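You operate a simulated robot arm through the tools that you are given. There is no shell and no other tool.

Carry out the task below with a simulated robot arm. There is one attempt and no reset: what you move stays moved.

Task
Uncap both power pack ports, fit the red and green couplings, start the engine and load it.
Fine: caps on their rail, each coupling in the port of its colour before the start; start once, with the red lever at DUMP.
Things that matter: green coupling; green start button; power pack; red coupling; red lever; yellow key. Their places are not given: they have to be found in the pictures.

It is judged by the outcome, as a careful person would: the job done as asked, and still so three seconds after it is handed in. It fails if anything else is knocked over, pushed out of place, dropped, spilled or broken. Lids that push on must go on centred and level and be pressed home; caps that screw on are set level and turned clockwise until they are tight.

Robot
A 7-joint arm with a two-finger parallel gripper, fixed in place. Base frame: the origin is on the floor under the middle of its stand, x ahead of it, y to its left, z up. Lengths are in mm, angles in rad, forces in N, time in s.
It reaches about 1479 mm from its shoulder. Its first joint turns from -2.897 to 2.897 rad. Payload 4.4 kg.
The tool frame sits at the grasp point between the pads (the TCP): z along the fingers, y along the line on which they close. The tips reach 23 mm beyond it. Largest opening 94 mm; finger width 38, thickness 10; the body of the gripper, 54 by 96 mm, starts 39 mm behind the TCP.
Orientation is told as [roll, pitch, yaw] about the base's x, y, z axes, in that order, counted from this pose: with the fingers straight down and closing along the base's y, the tool's x points along the base's -x, its y along +y and its z along -z.

Tools
- The arm moves only by the tool play_rows. Its argument "motion" is a list that holds one entry, the list of rows, each a list of 7 numbers: the shift along the tool's x, y, z in units of 400 mm (1.0 is 400 mm), then the turn, a rotation vector about the tool's x, y, z in units of 60 degrees (1.0 is 60 degrees), then the opening, from 0 (shut) to 1 (fully open). In form: [[[dx, dy, dz, ax, ay, az, claw], ...]]. A call has 1 to 20 rows; each row is the pose to reach, as a shift and turn from the pose commanded when the call began, along the tool's axes at that moment. A call with a number of a shift or a turn outside -1 to 1 is refused whole. A row lasts 0.2 s, in which the tool goes at most 50 mm and 0.15 rad; a call with a longer step from one row to the next is refused whole, and so is a gripper value outside its range. A pose out of reach is approached as far as the arm can. The call stops where the force on the tool passes 40 N (or 10 N more than at its start, if that is more) or the arm is blocked; 0.2 s more then pass. The fingers move at their own pace (about 72 mm/s each) and stop on an object; they squeeze with about 37 N. The grip force told is the motor's: it shows also when the fingers shut on nothing. Time passes only in rows, and 0.2 s behind the last, so rows that repeat a pose let the fingers close. It gives the time, the measured TCP pose, the force on the tool (base axes), the opening and the grip force at its end, in the units of the frame above (readings bear some noise), with the torque about the TCP (base axes, N m) and any sound that the robot's microphone picked up.
- Cameras (640 x 400 px; columns grow to the right, rows downward): "scene" is fixed at [50, 501.4, 1613.4]; the picture's right is [-0.13, -0.99, 0.00], its down [-0.58, 0.07, -0.81] and it looks along [0.80, -0.10, -0.59] (base axes); focal length 352 px, centre (320, 200). "wrist" rides on the gripper at [86, 16, -74] in the tool frame; the picture's right is [-0.18, 0.98, 0.00], its down [-0.58, -0.11, -0.81] and it looks along [-0.79, -0.15, 0.59] (tool axes); focal length 243 px, centre (320, 200).
- grab_frame(camera): a new picture of that camera. The clock stands still meanwhile.
- probe_pixels(camera, pixels): for up to 12 pixels [column, row] of the newest picture of that camera ("zoom" is the newest enlarged one), the place [x, y, z] in the base frame of the surface seen there, good to about 3 mm. The clock stands still meanwhile.
- zoom(camera, box): a new picture of the part [left, top, right, bottom] of that camera's present view, enlarged. The clock stands still meanwhile.
- sign_off(): hands the job in; it is judged then, once.

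Open the gripper and draw the arm clear of the work before you hand the job in, unless the task says otherwise.

The tools are called after ">>>" by a JSON object that holds its "name" and its "arguments". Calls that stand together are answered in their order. play_rows: Moves the arm, as the interface text tells. Its arguments: {"type":"object","properties":{"motion":{"type":"array"}},"required":["motion"]} The other tools are called the same way: grab_frame (camera) takes a picture; probe_pixels (camera, pixels) gives the place of the surface under pixels of a picture; zoom (camera, box) takes an enlarged picture of a part of a camera's view; sign_off () hands the job in.

At the start:

```text
clock: 0.0
eef_pos: [629.0, 226.1, 1184.3]
ee_rot: [0.0, 0.0, -0.001]
wrist_force: [-1.1, -0.1, -0.4]
wrist_torque: [-0.01, 0.01, 0.01]
opening: 93.9
finger_force: 0.1
```

scene: 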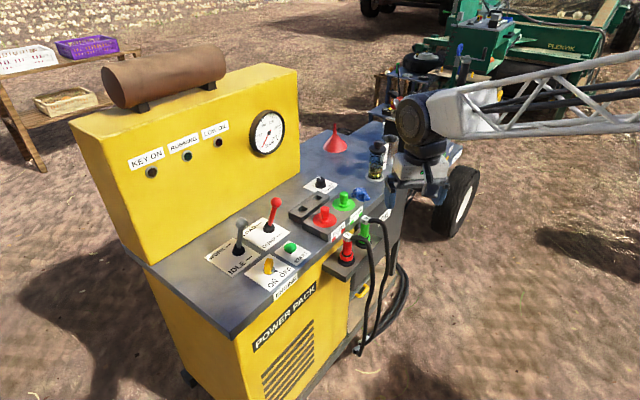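
wrist: 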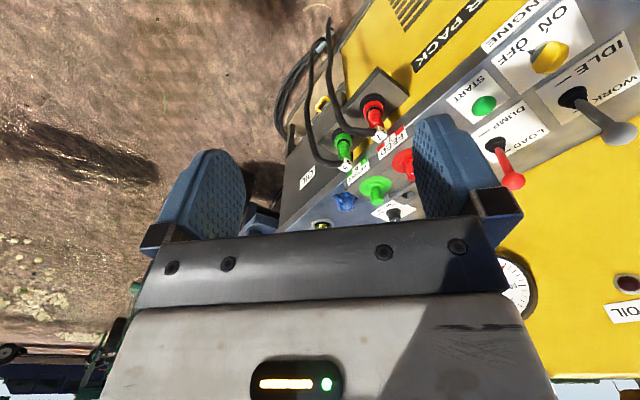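

The scene picture shows the yellow power pack with its panel around (240-390, 150-300). I zoom in on the panel to read the labels and find the parts.

>>> {"name": "zoom", "arguments": {"camera": "scene", "box": [280, 160, 410, 290]}}

>>> {"name": "zoom", "arguments": {"camera": "scene", "box": [190, 180, 320, 310]}}

>>> {"name": "zoom", "arguments": {"camera": "wrist", "box": [270, 0, 640, 240]}}

```text
3.08 times, centred on (345, 225) of scene
```

zoom: 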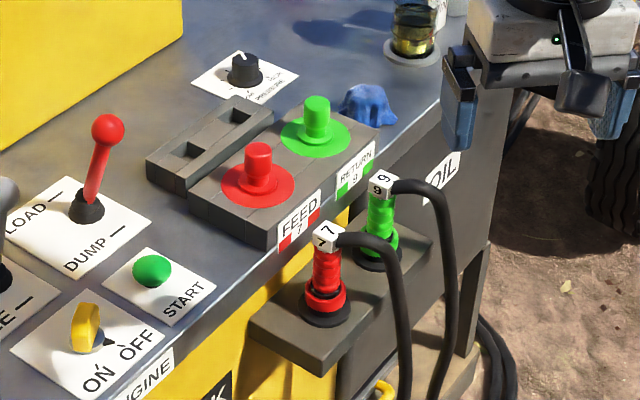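

```text
3.08 times, centred on (255, 245) of scene
```

zoom: 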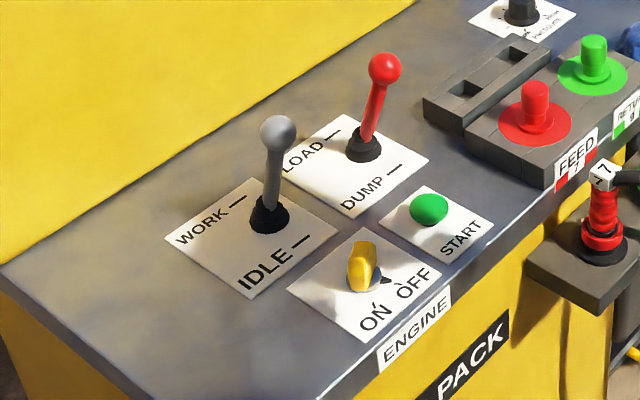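

```text
1.67 times, centred on (455, 120) of wrist
```

zoom: 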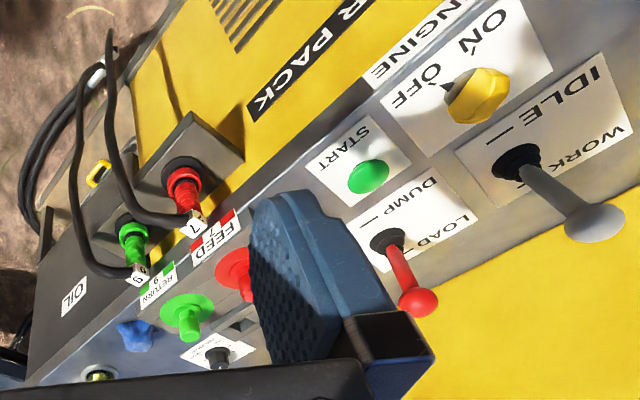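

I look closer at the lamps, the gauge and the rail, and probe the main parts of the panel.

>>> {"name": "zoom", "arguments": {"camera": "scene", "box": [120, 100, 300, 200]}}

>>> {"name": "zoom", "arguments": {"camera": "scene", "box": [285, 165, 365, 245]}}

>>> {"name": "grab_frame", "arguments": {"camera": "scene"}}

>>> {"name": "grab_frame", "arguments": {"camera": "wrist"}}

```text
3.56 times, centred on (210, 150) of scene
```

zoom: 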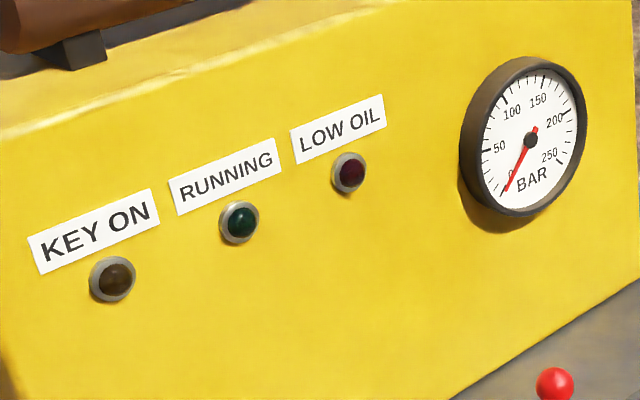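

```text
5.00 times, centred on (325, 205) of scene
```

zoom: 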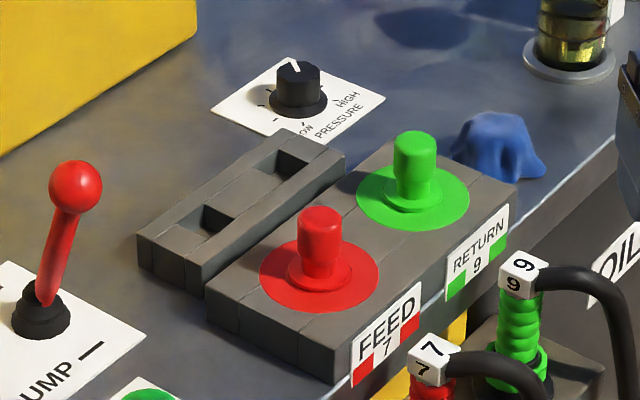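

```text
taken
```

scene: 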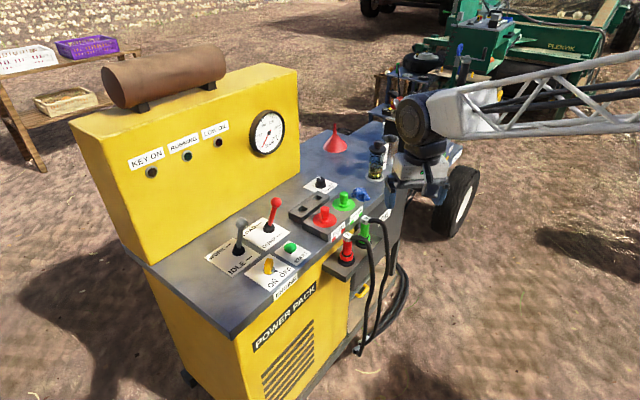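

```text
taken
```

wrist: 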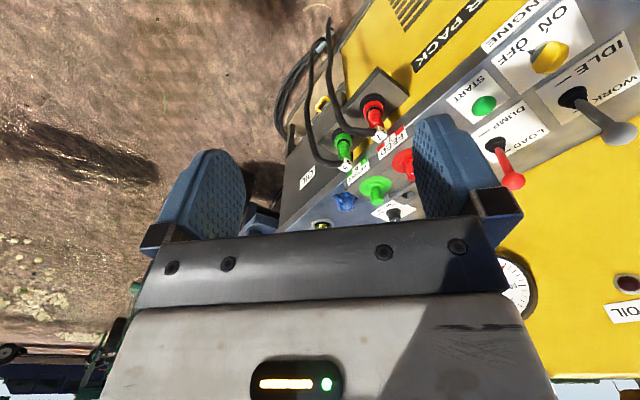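

The newest zoom shows the caps at (320,245) and (415,165), and the rail wells at (215,220) and (295,160). I probe those parts there.

>>> {"name": "probe_pixels", "arguments": {"camera": "zoom", "pixels": [[320, 212], [320, 260], [414, 136], [414, 185], [285, 290], [360, 285], [212, 216], [295, 160], [165, 240], [320, 155], [265, 330], [345, 345]]}}

>>> {"name": "probe_pixels", "arguments": {"camera": "scene", "pixels": [[348, 235], [346, 262], [364, 217], [363, 240], [290, 246], [275, 202], [270, 229], [243, 222], [238, 247], [268, 260], [294, 250], [268, 270]]}}

```text
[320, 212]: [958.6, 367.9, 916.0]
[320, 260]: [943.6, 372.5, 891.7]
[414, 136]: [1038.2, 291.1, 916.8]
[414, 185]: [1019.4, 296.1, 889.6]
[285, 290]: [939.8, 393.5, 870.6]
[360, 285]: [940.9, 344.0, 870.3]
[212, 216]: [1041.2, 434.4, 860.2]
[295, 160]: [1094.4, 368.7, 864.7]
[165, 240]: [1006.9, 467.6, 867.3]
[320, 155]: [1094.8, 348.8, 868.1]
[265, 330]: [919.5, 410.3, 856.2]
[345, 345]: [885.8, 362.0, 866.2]
```

```text
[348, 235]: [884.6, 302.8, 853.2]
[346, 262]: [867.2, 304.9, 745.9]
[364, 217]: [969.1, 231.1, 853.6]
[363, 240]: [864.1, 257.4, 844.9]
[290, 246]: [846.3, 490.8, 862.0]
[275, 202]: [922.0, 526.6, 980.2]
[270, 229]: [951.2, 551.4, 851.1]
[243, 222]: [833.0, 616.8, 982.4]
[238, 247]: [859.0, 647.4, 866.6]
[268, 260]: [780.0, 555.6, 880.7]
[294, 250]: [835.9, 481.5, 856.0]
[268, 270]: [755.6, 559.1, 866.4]
```

I take zooms of the couplings and of the lever area and probe them to get the geometry of the panel.

>>> {"name": "zoom", "arguments": {"camera": "scene", "box": [325, 200, 405, 290]}}

```text
4.44 times, centred on (365, 245) of scene
```

zoom: 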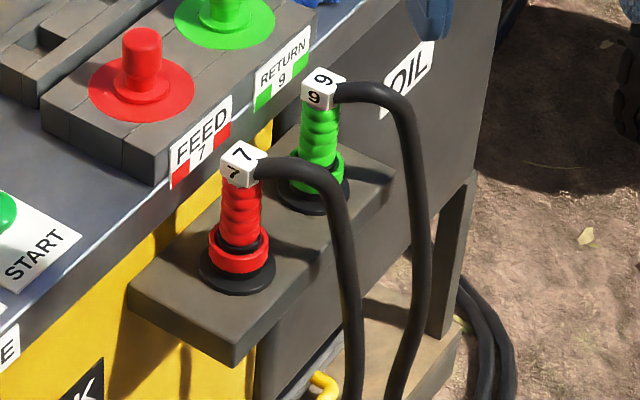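

>>> {"name": "probe_pixels", "arguments": {"camera": "zoom", "pixels": [[238, 150], [238, 205], [240, 245], [238, 262], [238, 285], [322, 80], [320, 125], [318, 165], [318, 205], [150, 285], [225, 345], [300, 300]]}}

>>> {"name": "probe_pixels", "arguments": {"camera": "scene", "pixels": [[228, 336], [320, 247], [388, 190], [300, 140], [155, 265], [330, 175], [345, 240], [360, 195], [210, 262], [250, 270], [320, 182], [352, 285]]}}

```text
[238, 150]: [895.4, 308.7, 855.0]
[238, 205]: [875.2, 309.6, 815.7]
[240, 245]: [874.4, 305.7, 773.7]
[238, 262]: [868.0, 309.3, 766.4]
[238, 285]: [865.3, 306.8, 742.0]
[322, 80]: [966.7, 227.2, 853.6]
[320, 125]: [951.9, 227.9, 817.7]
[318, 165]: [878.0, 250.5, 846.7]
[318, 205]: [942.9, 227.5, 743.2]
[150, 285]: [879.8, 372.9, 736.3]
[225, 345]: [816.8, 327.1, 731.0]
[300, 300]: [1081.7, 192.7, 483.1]
```

```text
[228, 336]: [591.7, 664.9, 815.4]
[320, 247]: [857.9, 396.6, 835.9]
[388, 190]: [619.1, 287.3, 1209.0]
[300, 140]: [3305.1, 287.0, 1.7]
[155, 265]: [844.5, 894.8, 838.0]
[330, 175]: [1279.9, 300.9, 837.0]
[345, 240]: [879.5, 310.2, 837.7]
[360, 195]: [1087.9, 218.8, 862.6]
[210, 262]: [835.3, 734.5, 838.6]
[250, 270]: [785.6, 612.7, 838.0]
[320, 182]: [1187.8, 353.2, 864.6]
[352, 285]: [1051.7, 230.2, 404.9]
```

The pack's front edge runs at about -45° (table top z≈838, ports' block top z≈868). I move the wrist camera nearer, turned 45° so it faces the panel squarely, to see the ports, rail and couplings.

>>> {"name": "play_rows", "arguments": {"motion": [[[-0.0434, 0.0, 0.03, 0, 0, -0.09375, 1], [-0.0868, 0.0, 0.06, 0, 0, -0.1875, 1], [-0.13, 0.0, 0.09, 0, 0, -0.28125, 1], [-0.1736, 0.0, 0.12, 0, 0, -0.375, 1], [-0.217, 0.0, 0.15, 0, 0, -0.46875, 1], [-0.26, 0.0, 0.18, 0, 0, -0.5625, 1], [-0.3038, 0.0, 0.21, 0, 0, -0.65625, 1], [-0.3472, 0.0, 0.24, 0, 0, -0.75, 1]]]}}

>>> {"name": "grab_frame", "arguments": {"camera": "wrist"}}

>>> {"name": "grab_frame", "arguments": {"camera": "scene"}}

```text
clock: 1.8
eef_pos: [766.9, 226.9, 1088.0]
ee_rot: [-0.003, -0.002, 0.787]
wrist_force: [-1.0, 0.1, 0.1]
wrist_torque: [0.02, 0.02, -0.04]
opening: 94.1
finger_force: 0.1
```

```text
taken
```

wrist: 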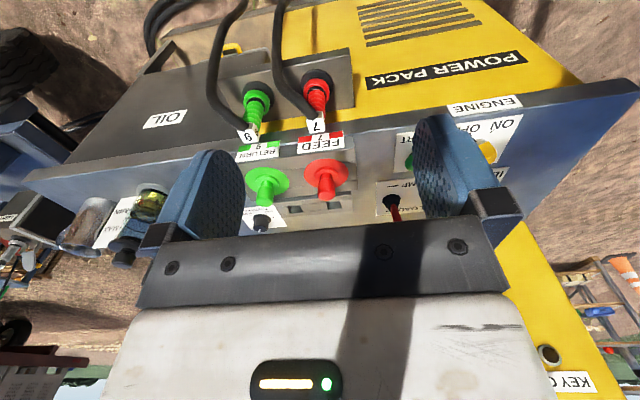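

```text
taken
```

scene: 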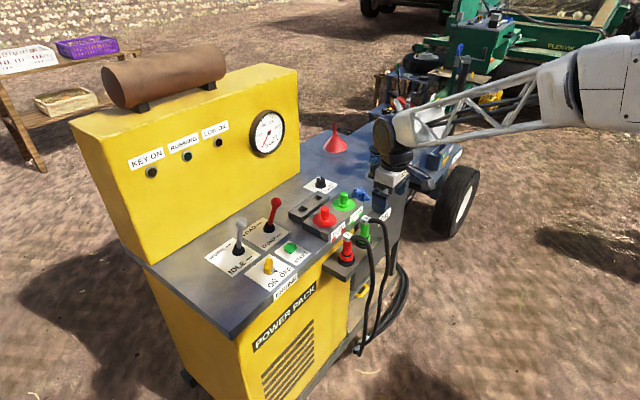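

The wrist view shows both couplings at (257,100) and (318,95) and the ports at (265,185) and (327,175). I enlarge it.

>>> {"name": "zoom", "arguments": {"camera": "wrist", "box": [200, 50, 400, 230]}}

```text
2.22 times, centred on (300, 140) of wrist
```

zoom: 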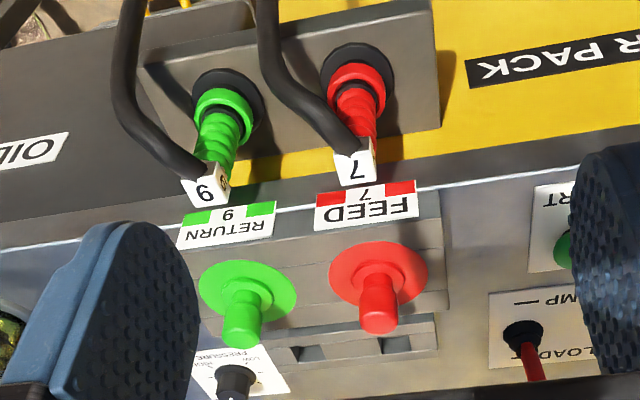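

I probe the couplings, tags, port caps and rail from this closer view.

>>> {"name": "probe_pixels", "arguments": {"camera": "zoom", "pixels": [[355, 165], [355, 125], [357, 80], [200, 190], [218, 140], [220, 100], [379, 315], [375, 268], [241, 330], [246, 278], [398, 345], [315, 354]]}}

>>> {"name": "zoom", "arguments": {"camera": "wrist", "box": [230, 60, 350, 150]}}

```text
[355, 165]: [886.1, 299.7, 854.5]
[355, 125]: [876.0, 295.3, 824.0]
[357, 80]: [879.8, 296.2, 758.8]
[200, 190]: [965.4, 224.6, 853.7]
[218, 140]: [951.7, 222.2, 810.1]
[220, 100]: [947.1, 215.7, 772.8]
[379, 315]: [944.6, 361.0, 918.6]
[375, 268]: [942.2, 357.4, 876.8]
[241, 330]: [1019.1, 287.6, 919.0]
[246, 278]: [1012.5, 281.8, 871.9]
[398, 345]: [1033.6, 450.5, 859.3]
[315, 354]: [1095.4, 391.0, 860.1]
```

```text
4.44 times, centred on (290, 105) of wrist
```

zoom: 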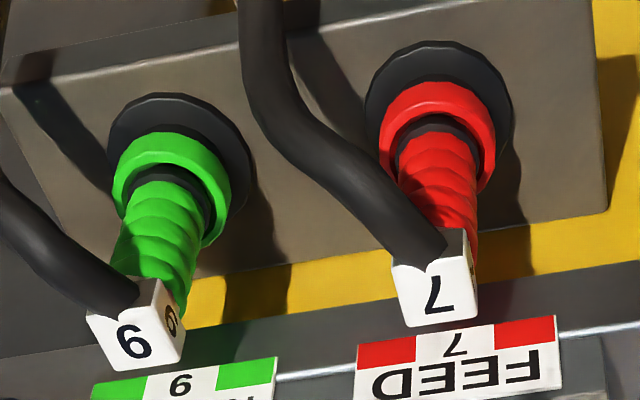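

I probe edges of the black seats, the collars and the tags to find each coupling's axis.

>>> {"name": "probe_pixels", "arguments": {"camera": "zoom", "pixels": [[370, 100], [508, 105], [440, 46], [385, 135], [493, 135], [400, 320], [473, 313], [392, 270], [435, 295], [115, 145], [247, 145], [180, 98]]}}

```text
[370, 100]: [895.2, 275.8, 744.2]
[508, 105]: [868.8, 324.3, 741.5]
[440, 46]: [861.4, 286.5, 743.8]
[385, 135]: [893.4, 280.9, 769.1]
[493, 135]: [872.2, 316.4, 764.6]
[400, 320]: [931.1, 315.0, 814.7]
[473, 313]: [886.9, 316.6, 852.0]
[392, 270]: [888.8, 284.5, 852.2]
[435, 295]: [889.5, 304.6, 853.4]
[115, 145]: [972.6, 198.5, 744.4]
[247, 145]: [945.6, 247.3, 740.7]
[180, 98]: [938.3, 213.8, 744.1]
```

The red coupling's axis comes out near (885, 301) and the green near (964, 226). I move closer to see the caps and rail in more detail.

>>> {"name": "play_rows", "arguments": {"motion": [[[-0.074, -0.014, 0.055, 0, 0, 0, 1], [-0.148, -0.028, 0.11, 0, 0, 0, 1], [-0.222, -0.042, 0.165, 0, 0, 0, 1], [-0.297, -0.0566, 0.22, 0, 0, 0, 1]]]}}

>>> {"name": "grab_frame", "arguments": {"camera": "wrist"}}

>>> {"name": "zoom", "arguments": {"camera": "wrist", "box": [220, 80, 420, 230]}}

```text
clock: 2.8
eef_pos: [867.5, 293.8, 1002.3]
ee_rot: [0.001, -0.002, 0.785]
wrist_force: [-1.5, 0.6, 0.9]
wrist_torque: [0.0, 0.01, 0.03]
opening: 93.9
finger_force: 0.0
```

```text
taken
```

wrist: 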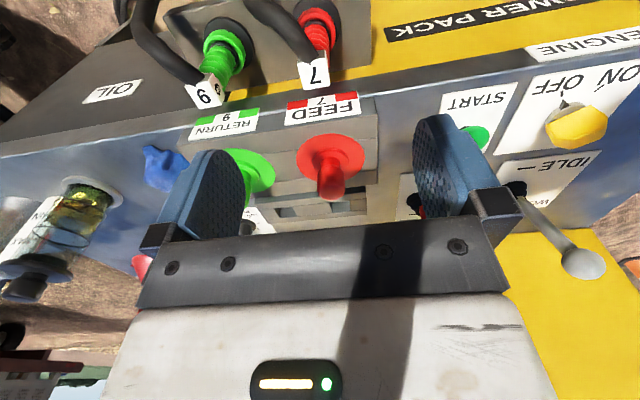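

```text
2.67 times, centred on (320, 155) of wrist
```

zoom: 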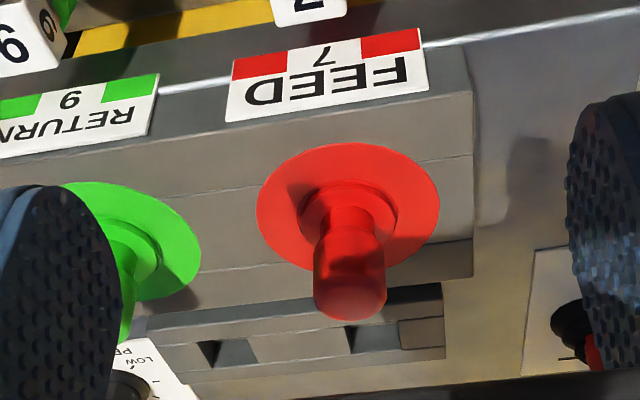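

I probe the red disc edges, cap base and knob, and the rail wells at (225,352) and (380,338) in this zoom.

>>> {"name": "probe_pixels", "arguments": {"camera": "zoom", "pixels": [[265, 205], [432, 200], [350, 148], [305, 215], [392, 210], [350, 186], [320, 290], [378, 285], [348, 300], [350, 312], [345, 240], [320, 255]]}}

>>> {"name": "probe_pixels", "arguments": {"camera": "zoom", "pixels": [[210, 340], [255, 338], [235, 355], [350, 325], [397, 325], [375, 340], [300, 345], [420, 333], [160, 350], [440, 300], [440, 345], [380, 352]]}}

>>> {"name": "zoom", "arguments": {"camera": "scene", "box": [285, 180, 335, 225]}}

```text
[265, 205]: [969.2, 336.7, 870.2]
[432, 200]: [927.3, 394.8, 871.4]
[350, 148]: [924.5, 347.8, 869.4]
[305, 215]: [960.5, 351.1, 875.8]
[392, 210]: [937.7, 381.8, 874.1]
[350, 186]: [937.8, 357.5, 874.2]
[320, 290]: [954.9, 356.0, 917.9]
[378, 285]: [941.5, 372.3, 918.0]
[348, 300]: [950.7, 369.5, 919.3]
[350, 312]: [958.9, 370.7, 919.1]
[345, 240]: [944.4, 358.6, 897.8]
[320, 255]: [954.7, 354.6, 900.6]
```

```text
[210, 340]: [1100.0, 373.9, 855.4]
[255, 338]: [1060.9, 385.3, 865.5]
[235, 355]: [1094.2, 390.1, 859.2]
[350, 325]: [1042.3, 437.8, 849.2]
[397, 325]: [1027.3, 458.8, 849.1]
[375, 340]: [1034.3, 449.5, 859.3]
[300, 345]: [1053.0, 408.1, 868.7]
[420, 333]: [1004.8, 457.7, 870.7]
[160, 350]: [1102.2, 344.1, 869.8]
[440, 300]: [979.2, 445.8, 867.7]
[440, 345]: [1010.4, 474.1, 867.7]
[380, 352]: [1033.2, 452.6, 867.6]
```

```text
8.89 times, centred on (310, 202) of scene
```

zoom: 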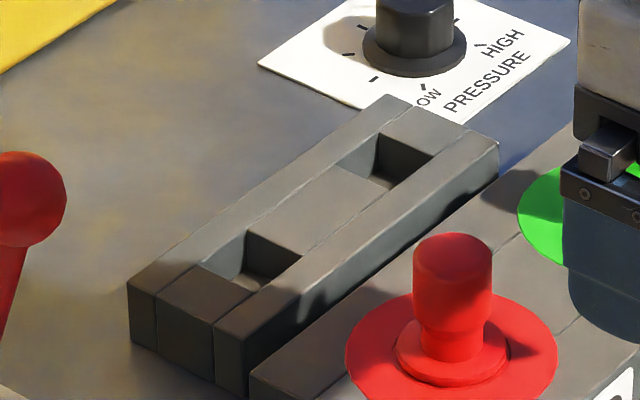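

I probe the corners of the rail and of both wells in this enlarged scene picture.

>>> {"name": "probe_pixels", "arguments": {"camera": "zoom", "pixels": [[200, 264], [248, 228], [304, 256], [258, 294], [326, 170], [378, 130], [436, 157], [392, 192], [130, 285], [384, 98], [496, 146], [214, 325]]}}

>>> {"name": "probe_pixels", "arguments": {"camera": "zoom", "pixels": [[255, 275], [270, 268], [225, 262], [385, 180], [400, 168], [395, 150], [160, 290], [240, 320], [300, 215], [340, 210], [268, 245], [275, 285]]}}

```text
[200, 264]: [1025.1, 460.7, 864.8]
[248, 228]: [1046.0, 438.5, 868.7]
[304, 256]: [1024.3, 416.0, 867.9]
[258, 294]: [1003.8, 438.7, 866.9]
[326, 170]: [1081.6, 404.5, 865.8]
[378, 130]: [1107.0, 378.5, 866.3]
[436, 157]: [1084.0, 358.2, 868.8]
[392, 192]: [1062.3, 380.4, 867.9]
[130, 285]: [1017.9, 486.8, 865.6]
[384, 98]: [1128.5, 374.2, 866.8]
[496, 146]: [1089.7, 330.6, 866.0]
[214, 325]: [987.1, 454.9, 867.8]
```

```text
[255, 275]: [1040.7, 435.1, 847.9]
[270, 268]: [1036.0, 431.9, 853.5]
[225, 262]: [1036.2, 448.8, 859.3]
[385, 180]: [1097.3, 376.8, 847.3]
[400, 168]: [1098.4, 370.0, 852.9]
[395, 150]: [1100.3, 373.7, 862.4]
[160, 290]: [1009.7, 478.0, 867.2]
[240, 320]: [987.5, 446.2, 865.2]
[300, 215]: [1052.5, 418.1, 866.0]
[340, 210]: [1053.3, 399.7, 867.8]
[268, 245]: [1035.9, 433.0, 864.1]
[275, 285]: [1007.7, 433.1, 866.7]
```

The red port centre works out at about (954, 370), green about (1031, 292), and the rail wells are about 31 mm square at (1025, 438) and (1084, 380). I go above the red cap with the fingers open.

>>> {"name": "play_rows", "arguments": {"motion": [[[-0.0713, -0.0045, 0.025, 0, 0, 0, 1], [-0.1425, -0.009, 0.05, 0, 0, 0, 1], [-0.214, -0.0134, 0.075, 0, 0, 0, 1], [-0.285, -0.0179, 0.1, 0, 0, 0, 1], [-0.285, -0.0179, 0.1, 0, 0, 0, 1]]]}}

>>> {"name": "grab_frame", "arguments": {"camera": "wrist"}}

>>> {"name": "zoom", "arguments": {"camera": "scene", "box": [270, 160, 400, 240]}}

```text
clock: 4.0
eef_pos: [953.2, 369.4, 959.4]
ee_rot: [-0.001, 0.0, 0.785]
wrist_force: [0.3, -0.7, 0.4]
wrist_torque: [0.01, -0.04, 0.0]
opening: 94.0
finger_force: 0.0
```

```text
taken
```

wrist: 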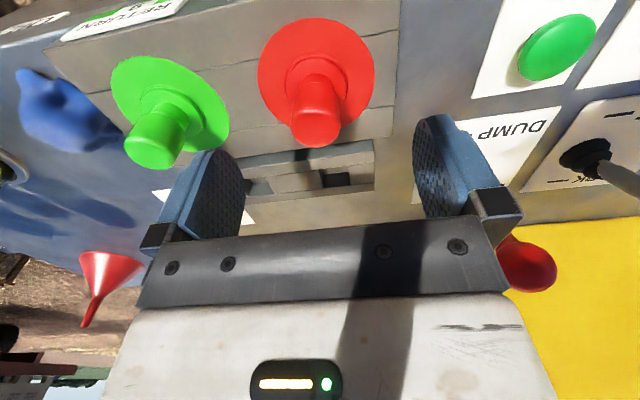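

```text
4.92 times, centred on (335, 200) of scene
```

zoom: 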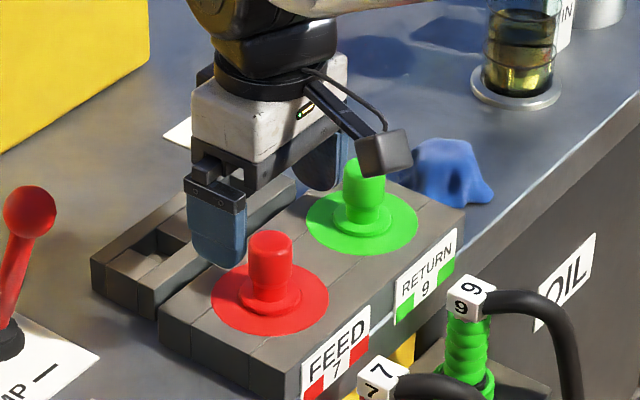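

The knob top shows at about (317,133), near the predicted spot below the grasp point. I zoom in to verify the centring before going down.

>>> {"name": "zoom", "arguments": {"camera": "wrist", "box": [250, 10, 390, 160]}}

```text
2.67 times, centred on (320, 85) of wrist
```

zoom: 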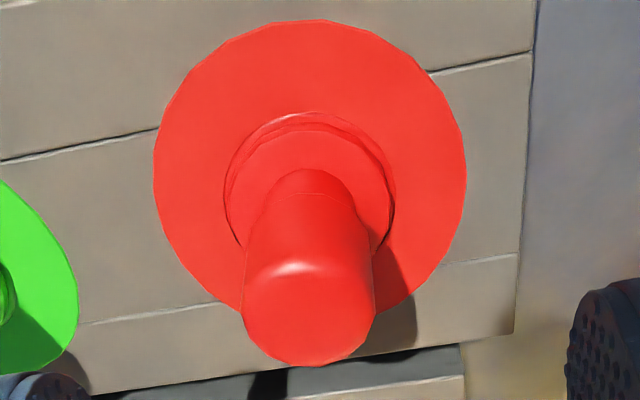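

>>> {"name": "probe_pixels", "arguments": {"camera": "zoom", "pixels": [[247, 305], [370, 305], [308, 360], [305, 272], [308, 315], [160, 165], [460, 175], [310, 28], [232, 190], [390, 190], [310, 120], [310, 150]]}}

```text
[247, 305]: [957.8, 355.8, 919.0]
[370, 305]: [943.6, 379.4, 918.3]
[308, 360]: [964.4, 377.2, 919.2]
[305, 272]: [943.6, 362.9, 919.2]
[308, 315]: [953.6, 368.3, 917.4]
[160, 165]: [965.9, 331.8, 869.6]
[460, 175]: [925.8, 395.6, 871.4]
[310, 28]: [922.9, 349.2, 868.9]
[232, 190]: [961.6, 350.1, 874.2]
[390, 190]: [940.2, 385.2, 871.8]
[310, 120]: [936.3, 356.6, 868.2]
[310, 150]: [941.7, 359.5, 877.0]
```

The knob is about 26 mm wide and centred on (953.7, 370), which matches the TCP. I go down 56 mm and close on it.

>>> {"name": "play_rows", "arguments": {"motion": [[[0, 0, 0.047, 0, 0, 0, 1], [0, 0, 0.094, 0, 0, 0, 1], [0, 0, 0.14, 0, 0, 0, 1], [0, 0, 0.14, 0, 0, 0, 0.6], [0, 0, 0.14, 0, 0, 0, 0.2], [0, 0, 0.14, 0, 0, 0, 0.1], [0, 0, 0.14, 0, 0, 0, 0.1]]]}}

>>> {"name": "grab_frame", "arguments": {"camera": "wrist"}}

```text
clock: 5.6
eef_pos: [952.8, 369.4, 905.6]
ee_rot: [0.0, 0.0, 0.785]
wrist_force: [-0.5, 0.2, 0.3]
wrist_torque: [0.01, 0.0, -0.02]
opening: 28.4
finger_force: 37.4
```

```text
taken
```

wrist: 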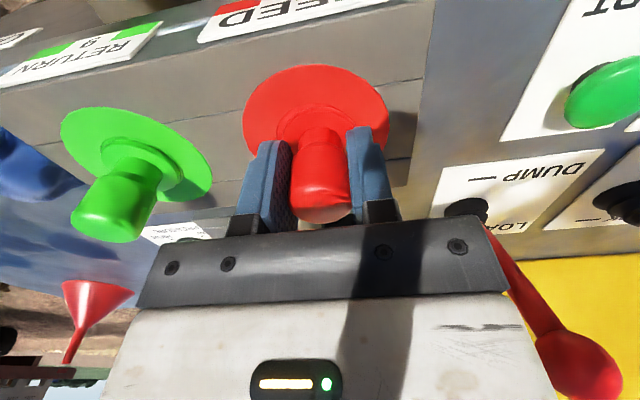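

The fingers hold the knob (opening 28.4, 37 N). I lift gently to learn whether the cap pulls off.

>>> {"name": "play_rows", "arguments": {"motion": [[[0, 0, -0.01, 0, 0, 0, 0.1], [0, 0, -0.02, 0, 0, 0, 0.1], [0, 0, -0.03, 0, 0, 0, 0.1], [0, 0, -0.04, 0, 0, 0, 0.1], [0, 0, -0.05, 0, 0, 0, 0.1]]]}}

>>> {"name": "grab_frame", "arguments": {"camera": "wrist"}}

```text
clock: 6.8
eef_pos: [954.0, 368.0, 924.7]
ee_rot: [0.001, -0.002, 0.785]
wrist_force: [0.9, 0.1, -0.4]
wrist_torque: [0.03, 0.02, -0.01]
opening: 28.6
finger_force: 37.2
```

```text
taken
```

wrist: 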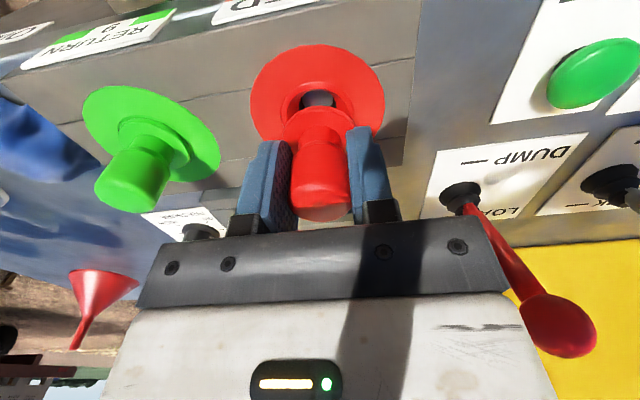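

The cap lifts freely and the open port shows at (318,98). I raise it further and check the cap's underside from the scene camera.

>>> {"name": "play_rows", "arguments": {"motion": [[[0, 0, -0.05, 0, 0, 0, 0.1], [0, 0, -0.1, 0, 0, 0, 0.1], [0, 0, -0.15, 0, 0, 0, 0.1]]]}}

>>> {"name": "zoom", "arguments": {"camera": "scene", "box": [280, 150, 380, 240]}}

>>> {"name": "grab_frame", "arguments": {"camera": "wrist"}}

```text
clock: 7.6
eef_pos: [953.3, 370.0, 985.0]
ee_rot: [-0.001, -0.001, 0.785]
wrist_force: [0.0, -0.2, -0.2]
wrist_torque: [-0.01, -0.02, 0.0]
opening: 28.5
finger_force: 36.7
```

```text
4.44 times, centred on (330, 195) of scene
```

zoom: 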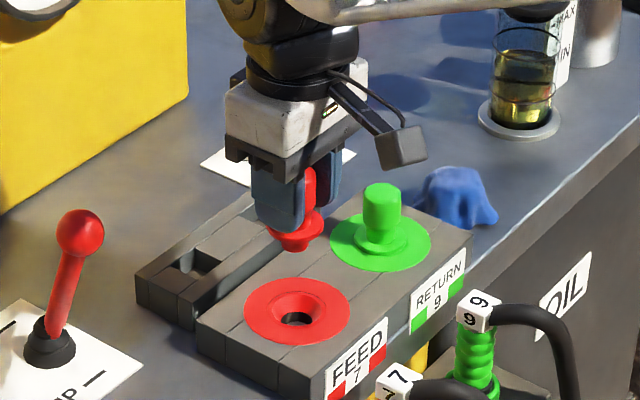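

```text
taken
```

wrist: 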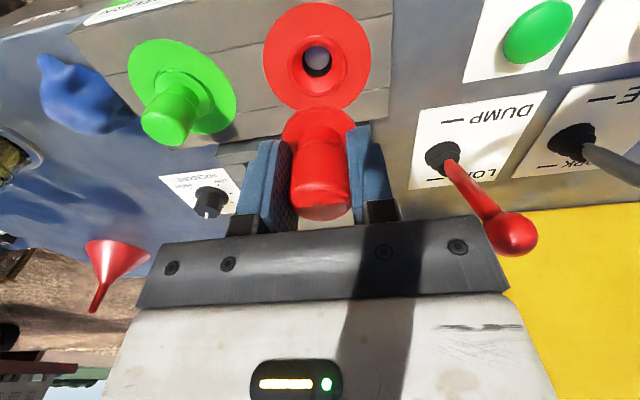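

The port is a funnel with a hole, and the cap has a flange with a tapered plug. I carry it over the near well at (1025, 438.5).

>>> {"name": "play_rows", "arguments": {"motion": [[[-0.083, -0.0014, 0, 0, 0, 0, 0.1], [-0.166, -0.0028, 0, 0, 0, 0, 0.1], [-0.2477, -0.0041, 0, 0, 0, 0, 0.1], [-0.2477, -0.0041, 0.05, 0, 0, 0, 0.1], [-0.2477, -0.0041, 0.05, 0, 0, 0, 0.1]]]}}

>>> {"name": "zoom", "arguments": {"camera": "scene", "box": [280, 150, 360, 230]}}

>>> {"name": "grab_frame", "arguments": {"camera": "wrist"}}

```text
clock: 8.8
eef_pos: [1023.5, 437.7, 965.3]
ee_rot: [0.0, -0.002, 0.785]
wrist_force: [-0.3, 0.8, -0.7]
wrist_torque: [0.01, 0.0, 0.01]
opening: 28.5
finger_force: 36.3
```

```text
5.00 times, centred on (320, 190) of scene
```

zoom: 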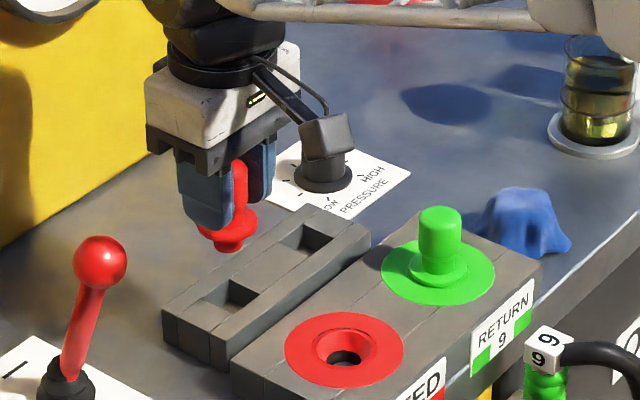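

```text
taken
```

wrist: 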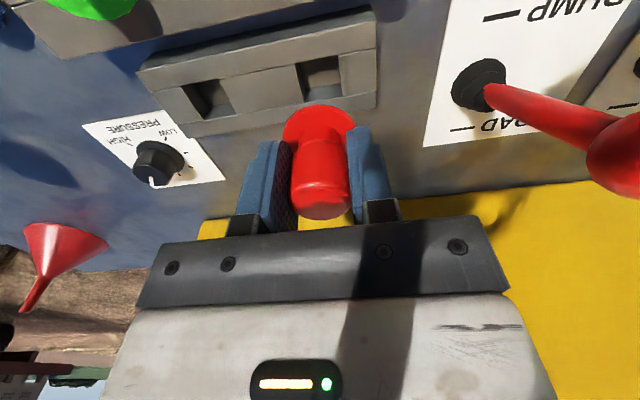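

The well centre sits at (322,75) in the wrist view, right where the vertical line under the TCP predicts. I lower the cap into the well slowly.

>>> {"name": "play_rows", "arguments": {"motion": [[[0.0, 0, 0.04, 0, 0, 0, 0.1], [0, 0, 0.08, 0, 0, 0, 0.1], [0, 0, 0.11, 0, 0, 0, 0.1], [0, 0, 0.13, 0, 0, 0, 0.1], [0, 0, 0.145, 0, 0, 0, 0.1], [0, 0, 0.15, 0, 0, 0, 0.1], [0, 0, 0.155, 0, 0, 0, 0.1]]]}}

>>> {"name": "grab_frame", "arguments": {"camera": "wrist"}}

>>> {"name": "zoom", "arguments": {"camera": "scene", "box": [280, 150, 360, 230]}}

```text
clock: 10.4
eef_pos: [1024.8, 437.8, 906.6]
ee_rot: [-0.003, -0.004, 0.785]
wrist_force: [-3.7, -2.3, 17.8]
wrist_torque: [0.0, 0.34, 0.04]
opening: 28.5
finger_force: 37.6
```

```text
taken
```

wrist: 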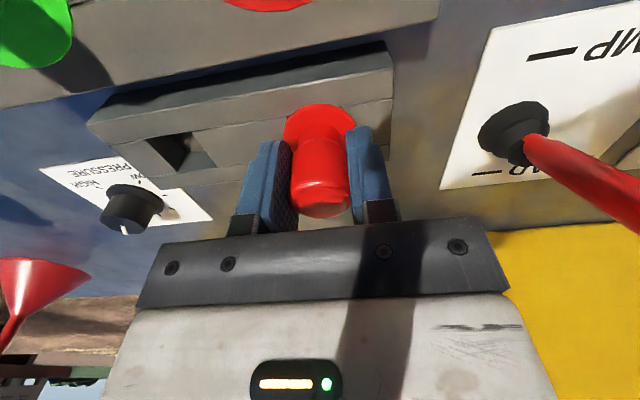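

```text
5.00 times, centred on (320, 190) of scene
```

zoom: 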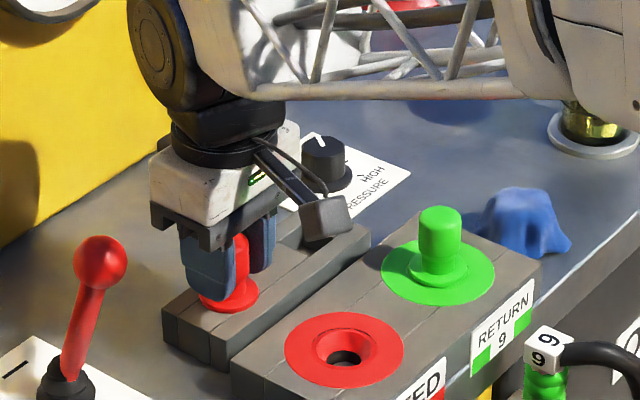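

The flange has landed on the rail (17.8 N upward at z 906.6). I relieve the pressure, open, and rise straight up.

>>> {"name": "play_rows", "arguments": {"motion": [[[0, 0, -0.008, 0, 0, 0, 0.1], [0, 0, -0.008, 0, 0, 0, 0.4], [0, 0, -0.008, 0, 0, 0, 0.65], [0, 0, -0.008, 0, 0, 0, 0.65], [0, 0, -0.06, 0, 0, 0, 0.65], [0, 0, -0.14, 0, 0, 0, 0.65], [0, 0, -0.2, 0, 0, 0, 0.65]]]}}

>>> {"name": "zoom", "arguments": {"camera": "scene", "box": [280, 150, 360, 230]}}

>>> {"name": "grab_frame", "arguments": {"camera": "wrist"}}

```text
clock: 12.0
eef_pos: [1025.2, 437.5, 982.5]
ee_rot: [0.0, 0.002, 0.787]
wrist_force: [0.6, -0.5, -0.1]
wrist_torque: [0.01, -0.03, 0.02]
opening: 61.3
finger_force: 0.1
```

```text
5.00 times, centred on (320, 190) of scene
```

zoom: 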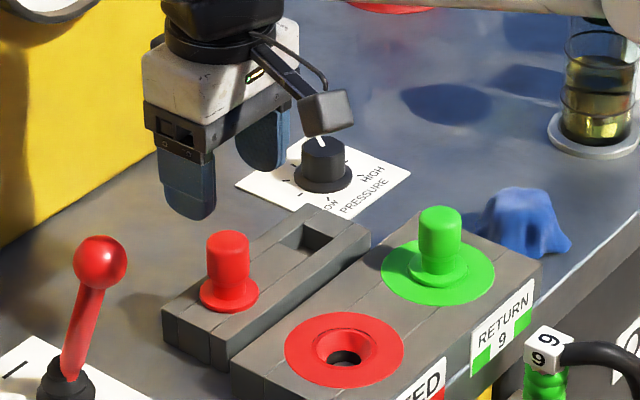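

```text
taken
```

wrist: 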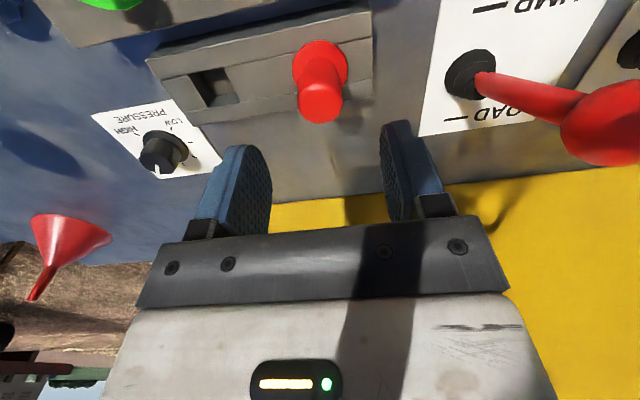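

The red cap stands upright in the near well. Now I move over the green cap at about (1031, 292) and check the centring.

>>> {"name": "play_rows", "arguments": {"motion": [[[0.062, -0.0677, 0, 0, 0, 0, 0.65], [0.124, -0.1354, 0, 0, 0, 0, 0.65], [0.186, -0.203, 0, 0, 0, 0, 0.65], [0.2475, -0.2708, 0, 0, 0, 0, 0.65], [0.2475, -0.2708, 0.05, 0, 0, 0, 0.65], [0.2475, -0.2708, 0.05, 0, 0, 0, 0.65]]]}}

>>> {"name": "zoom", "arguments": {"camera": "wrist", "box": [250, 10, 390, 160]}}

```text
clock: 13.4
eef_pos: [1031.7, 291.4, 963.2]
ee_rot: [0.001, -0.002, 0.786]
wrist_force: [-0.4, -0.7, -0.4]
wrist_torque: [0.02, -0.05, -0.02]
opening: 61.2
finger_force: 0.0
```

```text
2.67 times, centred on (320, 85) of wrist
```

zoom: 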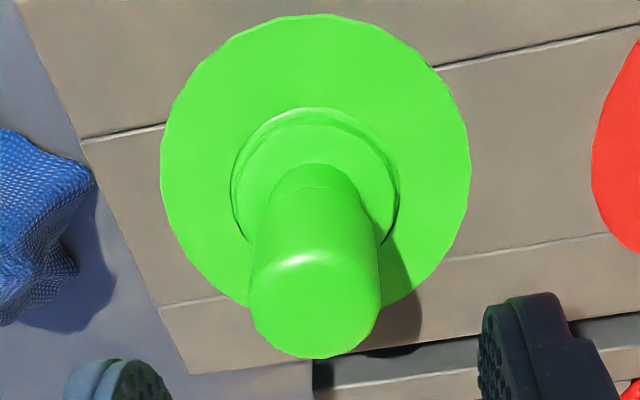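

The green knob at (315,300) in the zoom sits just as the red one did when centred. I lower 58 mm, close, and lift the cap 80 mm.

>>> {"name": "play_rows", "arguments": {"motion": [[[0, 0, 0.05, 0, 0, 0, 0.65], [0, 0, 0.1, 0, 0, 0, 0.65], [0, 0, 0.145, 0, 0, 0, 0.65], [0, 0, 0.145, 0, 0, 0, 0.3], [0, 0, 0.145, 0, 0, 0, 0.1], [0, 0, 0.145, 0, 0, 0, 0.1], [0, 0, 0.145, 0, 0, 0, 0.1], [0, 0, 0.13, 0, 0, 0, 0.1], [0, 0, 0.11, 0, 0, 0, 0.1], [0, 0, 0.06, 0, 0, 0, 0.1], [0, 0, 0.0, 0, 0, 0, 0.1], [0, 0, -0.05, 0, 0, 0, 0.1]]]}}

>>> {"name": "zoom", "arguments": {"camera": "scene", "box": [290, 150, 390, 230]}}

```text
clock: 16.0
eef_pos: [1031.1, 290.3, 982.1]
ee_rot: [0.001, 0.0, 0.786]
wrist_force: [0.4, -0.3, -1.3]
wrist_torque: [0.01, 0.01, 0.01]
opening: 28.2
finger_force: 37.1
```

```text
5.00 times, centred on (340, 190) of scene
```

zoom: 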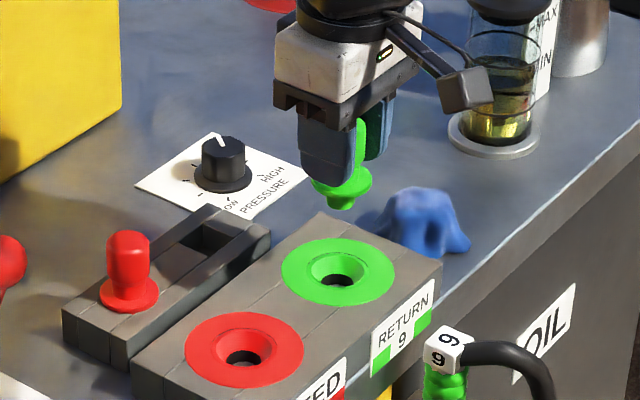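

The green cap is free. I carry it over the far well at (1084, 380) and look before lowering.

>>> {"name": "play_rows", "arguments": {"motion": [[[-0.083, 0.0213, 0, 0, 0, 0, 0.1], [-0.166, 0.0427, 0, 0, 0, 0, 0.1], [-0.2489, 0.064, 0, 0, 0, 0, 0.1], [-0.2489, 0.064, 0.05, 0, 0, 0, 0.1], [-0.2489, 0.064, 0.05, 0, 0, 0, 0.1]]]}}

>>> {"name": "grab_frame", "arguments": {"camera": "wrist"}}

>>> {"name": "zoom", "arguments": {"camera": "scene", "box": [290, 150, 390, 230]}}

```text
clock: 17.2
eef_pos: [1082.8, 379.6, 962.2]
ee_rot: [0.0, -0.004, 0.785]
wrist_force: [0.0, -0.4, -0.8]
wrist_torque: [0.0, 0.03, -0.01]
opening: 28.2
finger_force: 36.8
```

```text
taken
```

wrist: 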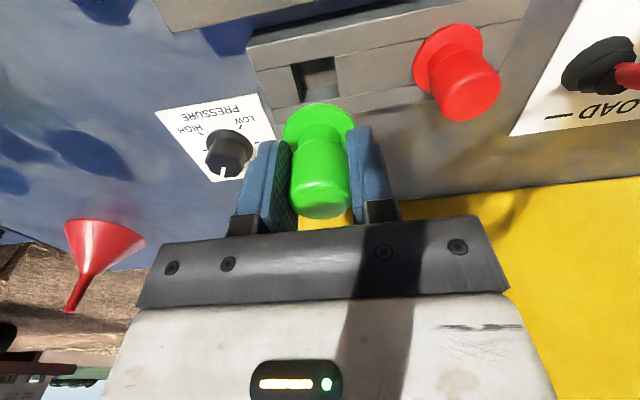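

```text
5.00 times, centred on (340, 190) of scene
```

zoom: 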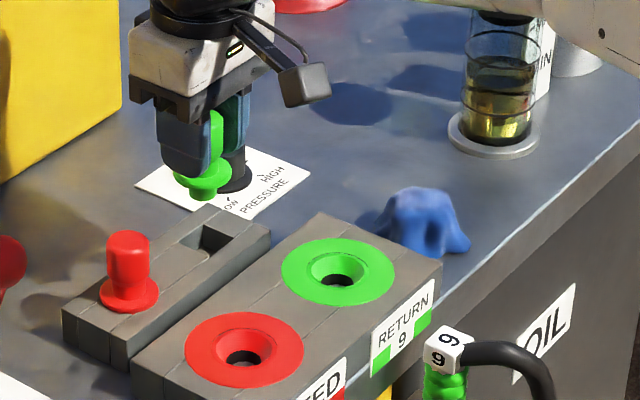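

The well shows at (316,78), about 2 mm to the left of the line under the TCP, so I shift slightly and lower the cap in.

>>> {"name": "play_rows", "arguments": {"motion": [[[0, -0.004, 0.04, 0, 0, 0, 0.1], [0, -0.004, 0.08, 0, 0, 0, 0.1], [0, -0.004, 0.11, 0, 0, 0, 0.1], [0, -0.004, 0.13, 0, 0, 0, 0.1], [0, -0.004, 0.143, 0, 0, 0, 0.1], [0, -0.004, 0.148, 0, 0, 0, 0.1], [0, -0.004, 0.15, 0, 0, 0, 0.1]]]}}

>>> {"name": "zoom", "arguments": {"camera": "scene", "box": [290, 150, 390, 230]}}

```text
clock: 18.8
eef_pos: [1085.4, 378.6, 906.5]
ee_rot: [-0.002, -0.004, 0.785]
wrist_force: [-6.2, 1.1, 24.0]
wrist_torque: [0.08, 0.45, 0.06]
opening: 28.3
finger_force: 37.3
```

```text
5.00 times, centred on (340, 190) of scene
```

zoom: 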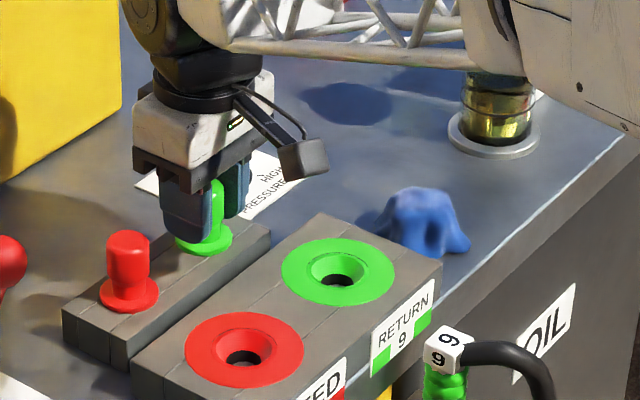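

The green cap has landed at the same height (906.5). I ease off, open, and rise.

>>> {"name": "play_rows", "arguments": {"motion": [[[0, 0, -0.008, 0, 0, 0, 0.1], [0, 0, -0.008, 0, 0, 0, 0.4], [0, 0, -0.008, 0, 0, 0, 0.6], [0, 0, -0.008, 0, 0, 0, 0.6], [0, 0, -0.06, 0, 0, 0, 0.6], [0, 0, -0.14, 0, 0, 0, 0.6], [0, 0, -0.2, 0, 0, 0, 0.6], [0, 0, -0.25, 0, 0, 0, 0.6]]]}}

>>> {"name": "grab_frame", "arguments": {"camera": "scene"}}

>>> {"name": "zoom", "arguments": {"camera": "scene", "box": [290, 140, 400, 230]}}

```text
clock: 20.6
eef_pos: [1083.8, 380.6, 1003.1]
ee_rot: [-0.001, -0.001, 0.784]
wrist_force: [0.2, -0.9, -0.9]
wrist_torque: [0.03, -0.02, -0.02]
opening: 56.4
finger_force: 0.0
```

```text
taken
```

scene: 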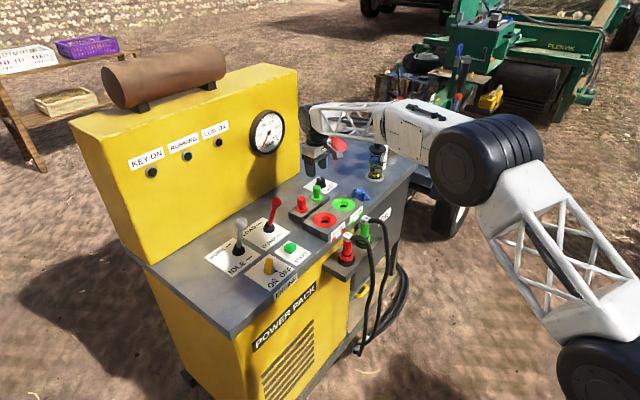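

```text
4.44 times, centred on (345, 185) of scene
```

zoom: 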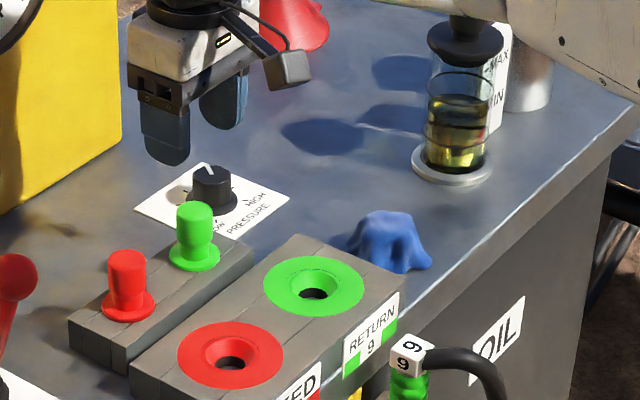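

Both caps stand upright on the rail. Now I study the couplings: I zoom in on them from the scene camera to probe the hoses' exit directions.

>>> {"name": "zoom", "arguments": {"camera": "scene", "box": [330, 205, 400, 275]}}

```text
5.71 times, centred on (365, 240) of scene
```

zoom: 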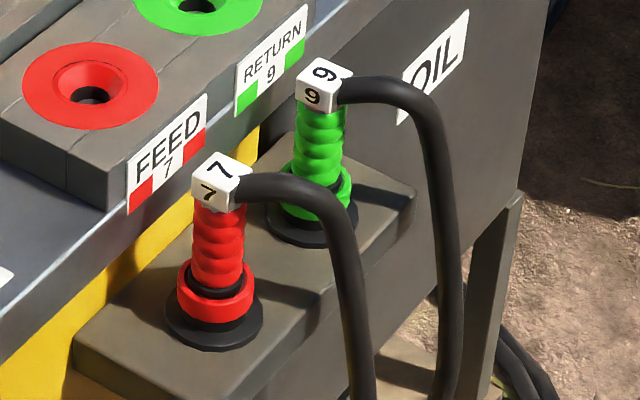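

>>> {"name": "probe_pixels", "arguments": {"camera": "zoom", "pixels": [[218, 165], [208, 193], [250, 184], [280, 186], [310, 195], [335, 215], [350, 260], [320, 82], [311, 98], [350, 88], [390, 92], [420, 110]]}}

>>> {"name": "probe_pixels", "arguments": {"camera": "zoom", "pixels": [[218, 154], [193, 180], [228, 190], [251, 165], [222, 208], [321, 58], [296, 88], [328, 94], [352, 72], [218, 225], [218, 265], [218, 280]]}}

```text
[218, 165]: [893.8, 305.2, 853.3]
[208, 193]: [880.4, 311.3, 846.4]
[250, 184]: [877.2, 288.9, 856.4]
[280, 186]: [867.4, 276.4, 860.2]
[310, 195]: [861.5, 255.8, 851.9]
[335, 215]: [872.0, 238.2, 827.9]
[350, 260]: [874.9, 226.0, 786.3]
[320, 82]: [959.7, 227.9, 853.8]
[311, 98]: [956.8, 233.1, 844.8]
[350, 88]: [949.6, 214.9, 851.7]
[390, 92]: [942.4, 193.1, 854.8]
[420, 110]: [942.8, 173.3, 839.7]
```

```text
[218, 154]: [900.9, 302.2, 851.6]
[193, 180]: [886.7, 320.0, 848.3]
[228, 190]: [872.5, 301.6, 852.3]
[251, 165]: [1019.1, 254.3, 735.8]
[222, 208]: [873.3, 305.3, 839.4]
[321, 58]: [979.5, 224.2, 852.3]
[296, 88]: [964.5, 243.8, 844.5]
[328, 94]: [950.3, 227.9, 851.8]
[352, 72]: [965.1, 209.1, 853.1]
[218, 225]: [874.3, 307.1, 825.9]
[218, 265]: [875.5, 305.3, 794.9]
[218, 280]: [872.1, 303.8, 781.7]
```

The red tag's corners point along ±x/±y, so its faces line up with the pack; the hose leaves the front face. I move above the red coupling at about (886, 302) with the fingers still closing along the front edge.

>>> {"name": "play_rows", "arguments": {"motion": [[[0.0975, 0.043, 0, 0, 0, 0, 0.75], [0.195, 0.086, 0, 0, 0, 0, 0.75], [0.2925, 0.129, 0, 0, 0, 0, 0.75], [0.39, 0.172, 0, 0, 0, 0, 0.75], [0.4876, 0.2153, 0, 0, 0, 0, 0.75], [0.4876, 0.2153, 0.09, 0, 0, 0, 0.75], [0.4876, 0.2153, 0.18, 0, 0, 0, 0.75], [0.4876, 0.2153, 0.18, 0, 0, 0, 0.75]]]}}

>>> {"name": "grab_frame", "arguments": {"camera": "wrist"}}

>>> {"name": "zoom", "arguments": {"camera": "scene", "box": [310, 190, 420, 280]}}

```text
clock: 22.4
eef_pos: [884.1, 301.5, 930.2]
ee_rot: [-0.001, -0.002, 0.784]
wrist_force: [0.5, -0.3, 0.3]
wrist_torque: [-0.01, 0.0, 0.0]
opening: 70.3
finger_force: 0.0
```

```text
taken
```

wrist: 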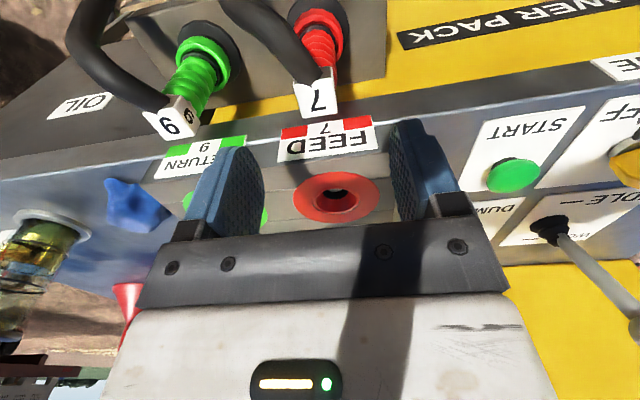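

```text
4.44 times, centred on (365, 235) of scene
```

zoom: 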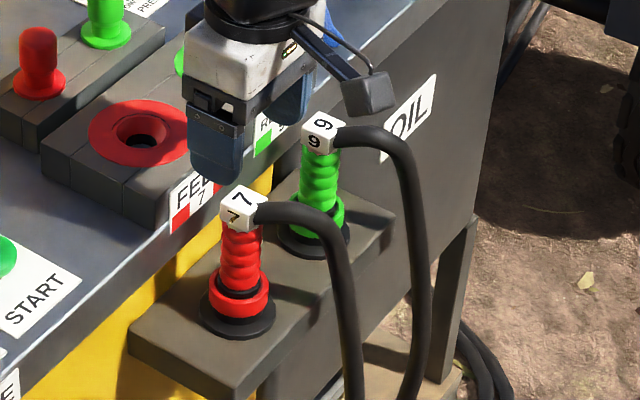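

The "7" tag sits at (318,97), right under the TCP as predicted. I lower to just around the sleeve and look again before closing.

>>> {"name": "play_rows", "arguments": {"motion": [[[0, 0, 0.06, 0, 0, 0, 0.75], [0, 0, 0.12, 0, 0, 0, 0.75], [0, 0, 0.18, 0, 0, 0, 0.75], [0, 0, 0.22, 0, 0, 0, 0.75], [0, 0, 0.25, 0, 0, 0, 0.75], [0, 0, 0.25, 0, 0, 0, 0.75]]]}}

>>> {"name": "grab_frame", "arguments": {"camera": "wrist"}}

>>> {"name": "zoom", "arguments": {"camera": "scene", "box": [310, 190, 420, 280]}}

```text
clock: 23.8
eef_pos: [885.3, 303.2, 830.3]
ee_rot: [0.0, -0.001, 0.786]
wrist_force: [-0.2, -0.4, 0.6]
wrist_torque: [-0.01, 0.04, 0.01]
opening: 70.8
finger_force: 0.1
```

```text
taken
```

wrist: 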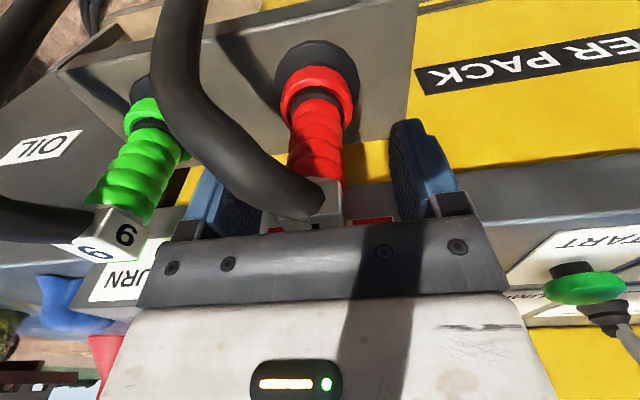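

```text
4.44 times, centred on (365, 235) of scene
```

zoom: 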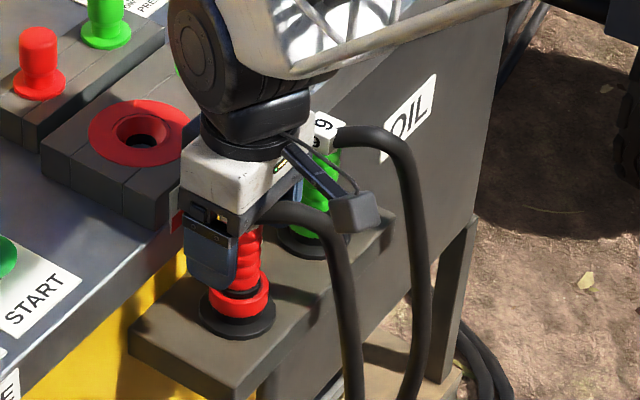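

The sleeve (318,150) is between the fingers, but the hose sweeps in front of the left finger. I zoom in to judge the gap there.

>>> {"name": "zoom", "arguments": {"camera": "wrist", "box": [180, 80, 460, 260]}}

```text
2.22 times, centred on (320, 170) of wrist
```

zoom: 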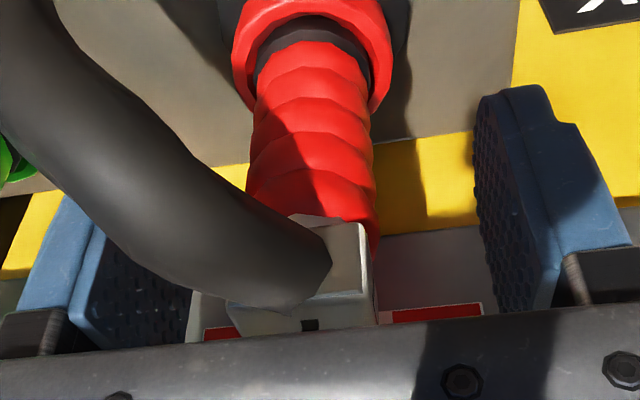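

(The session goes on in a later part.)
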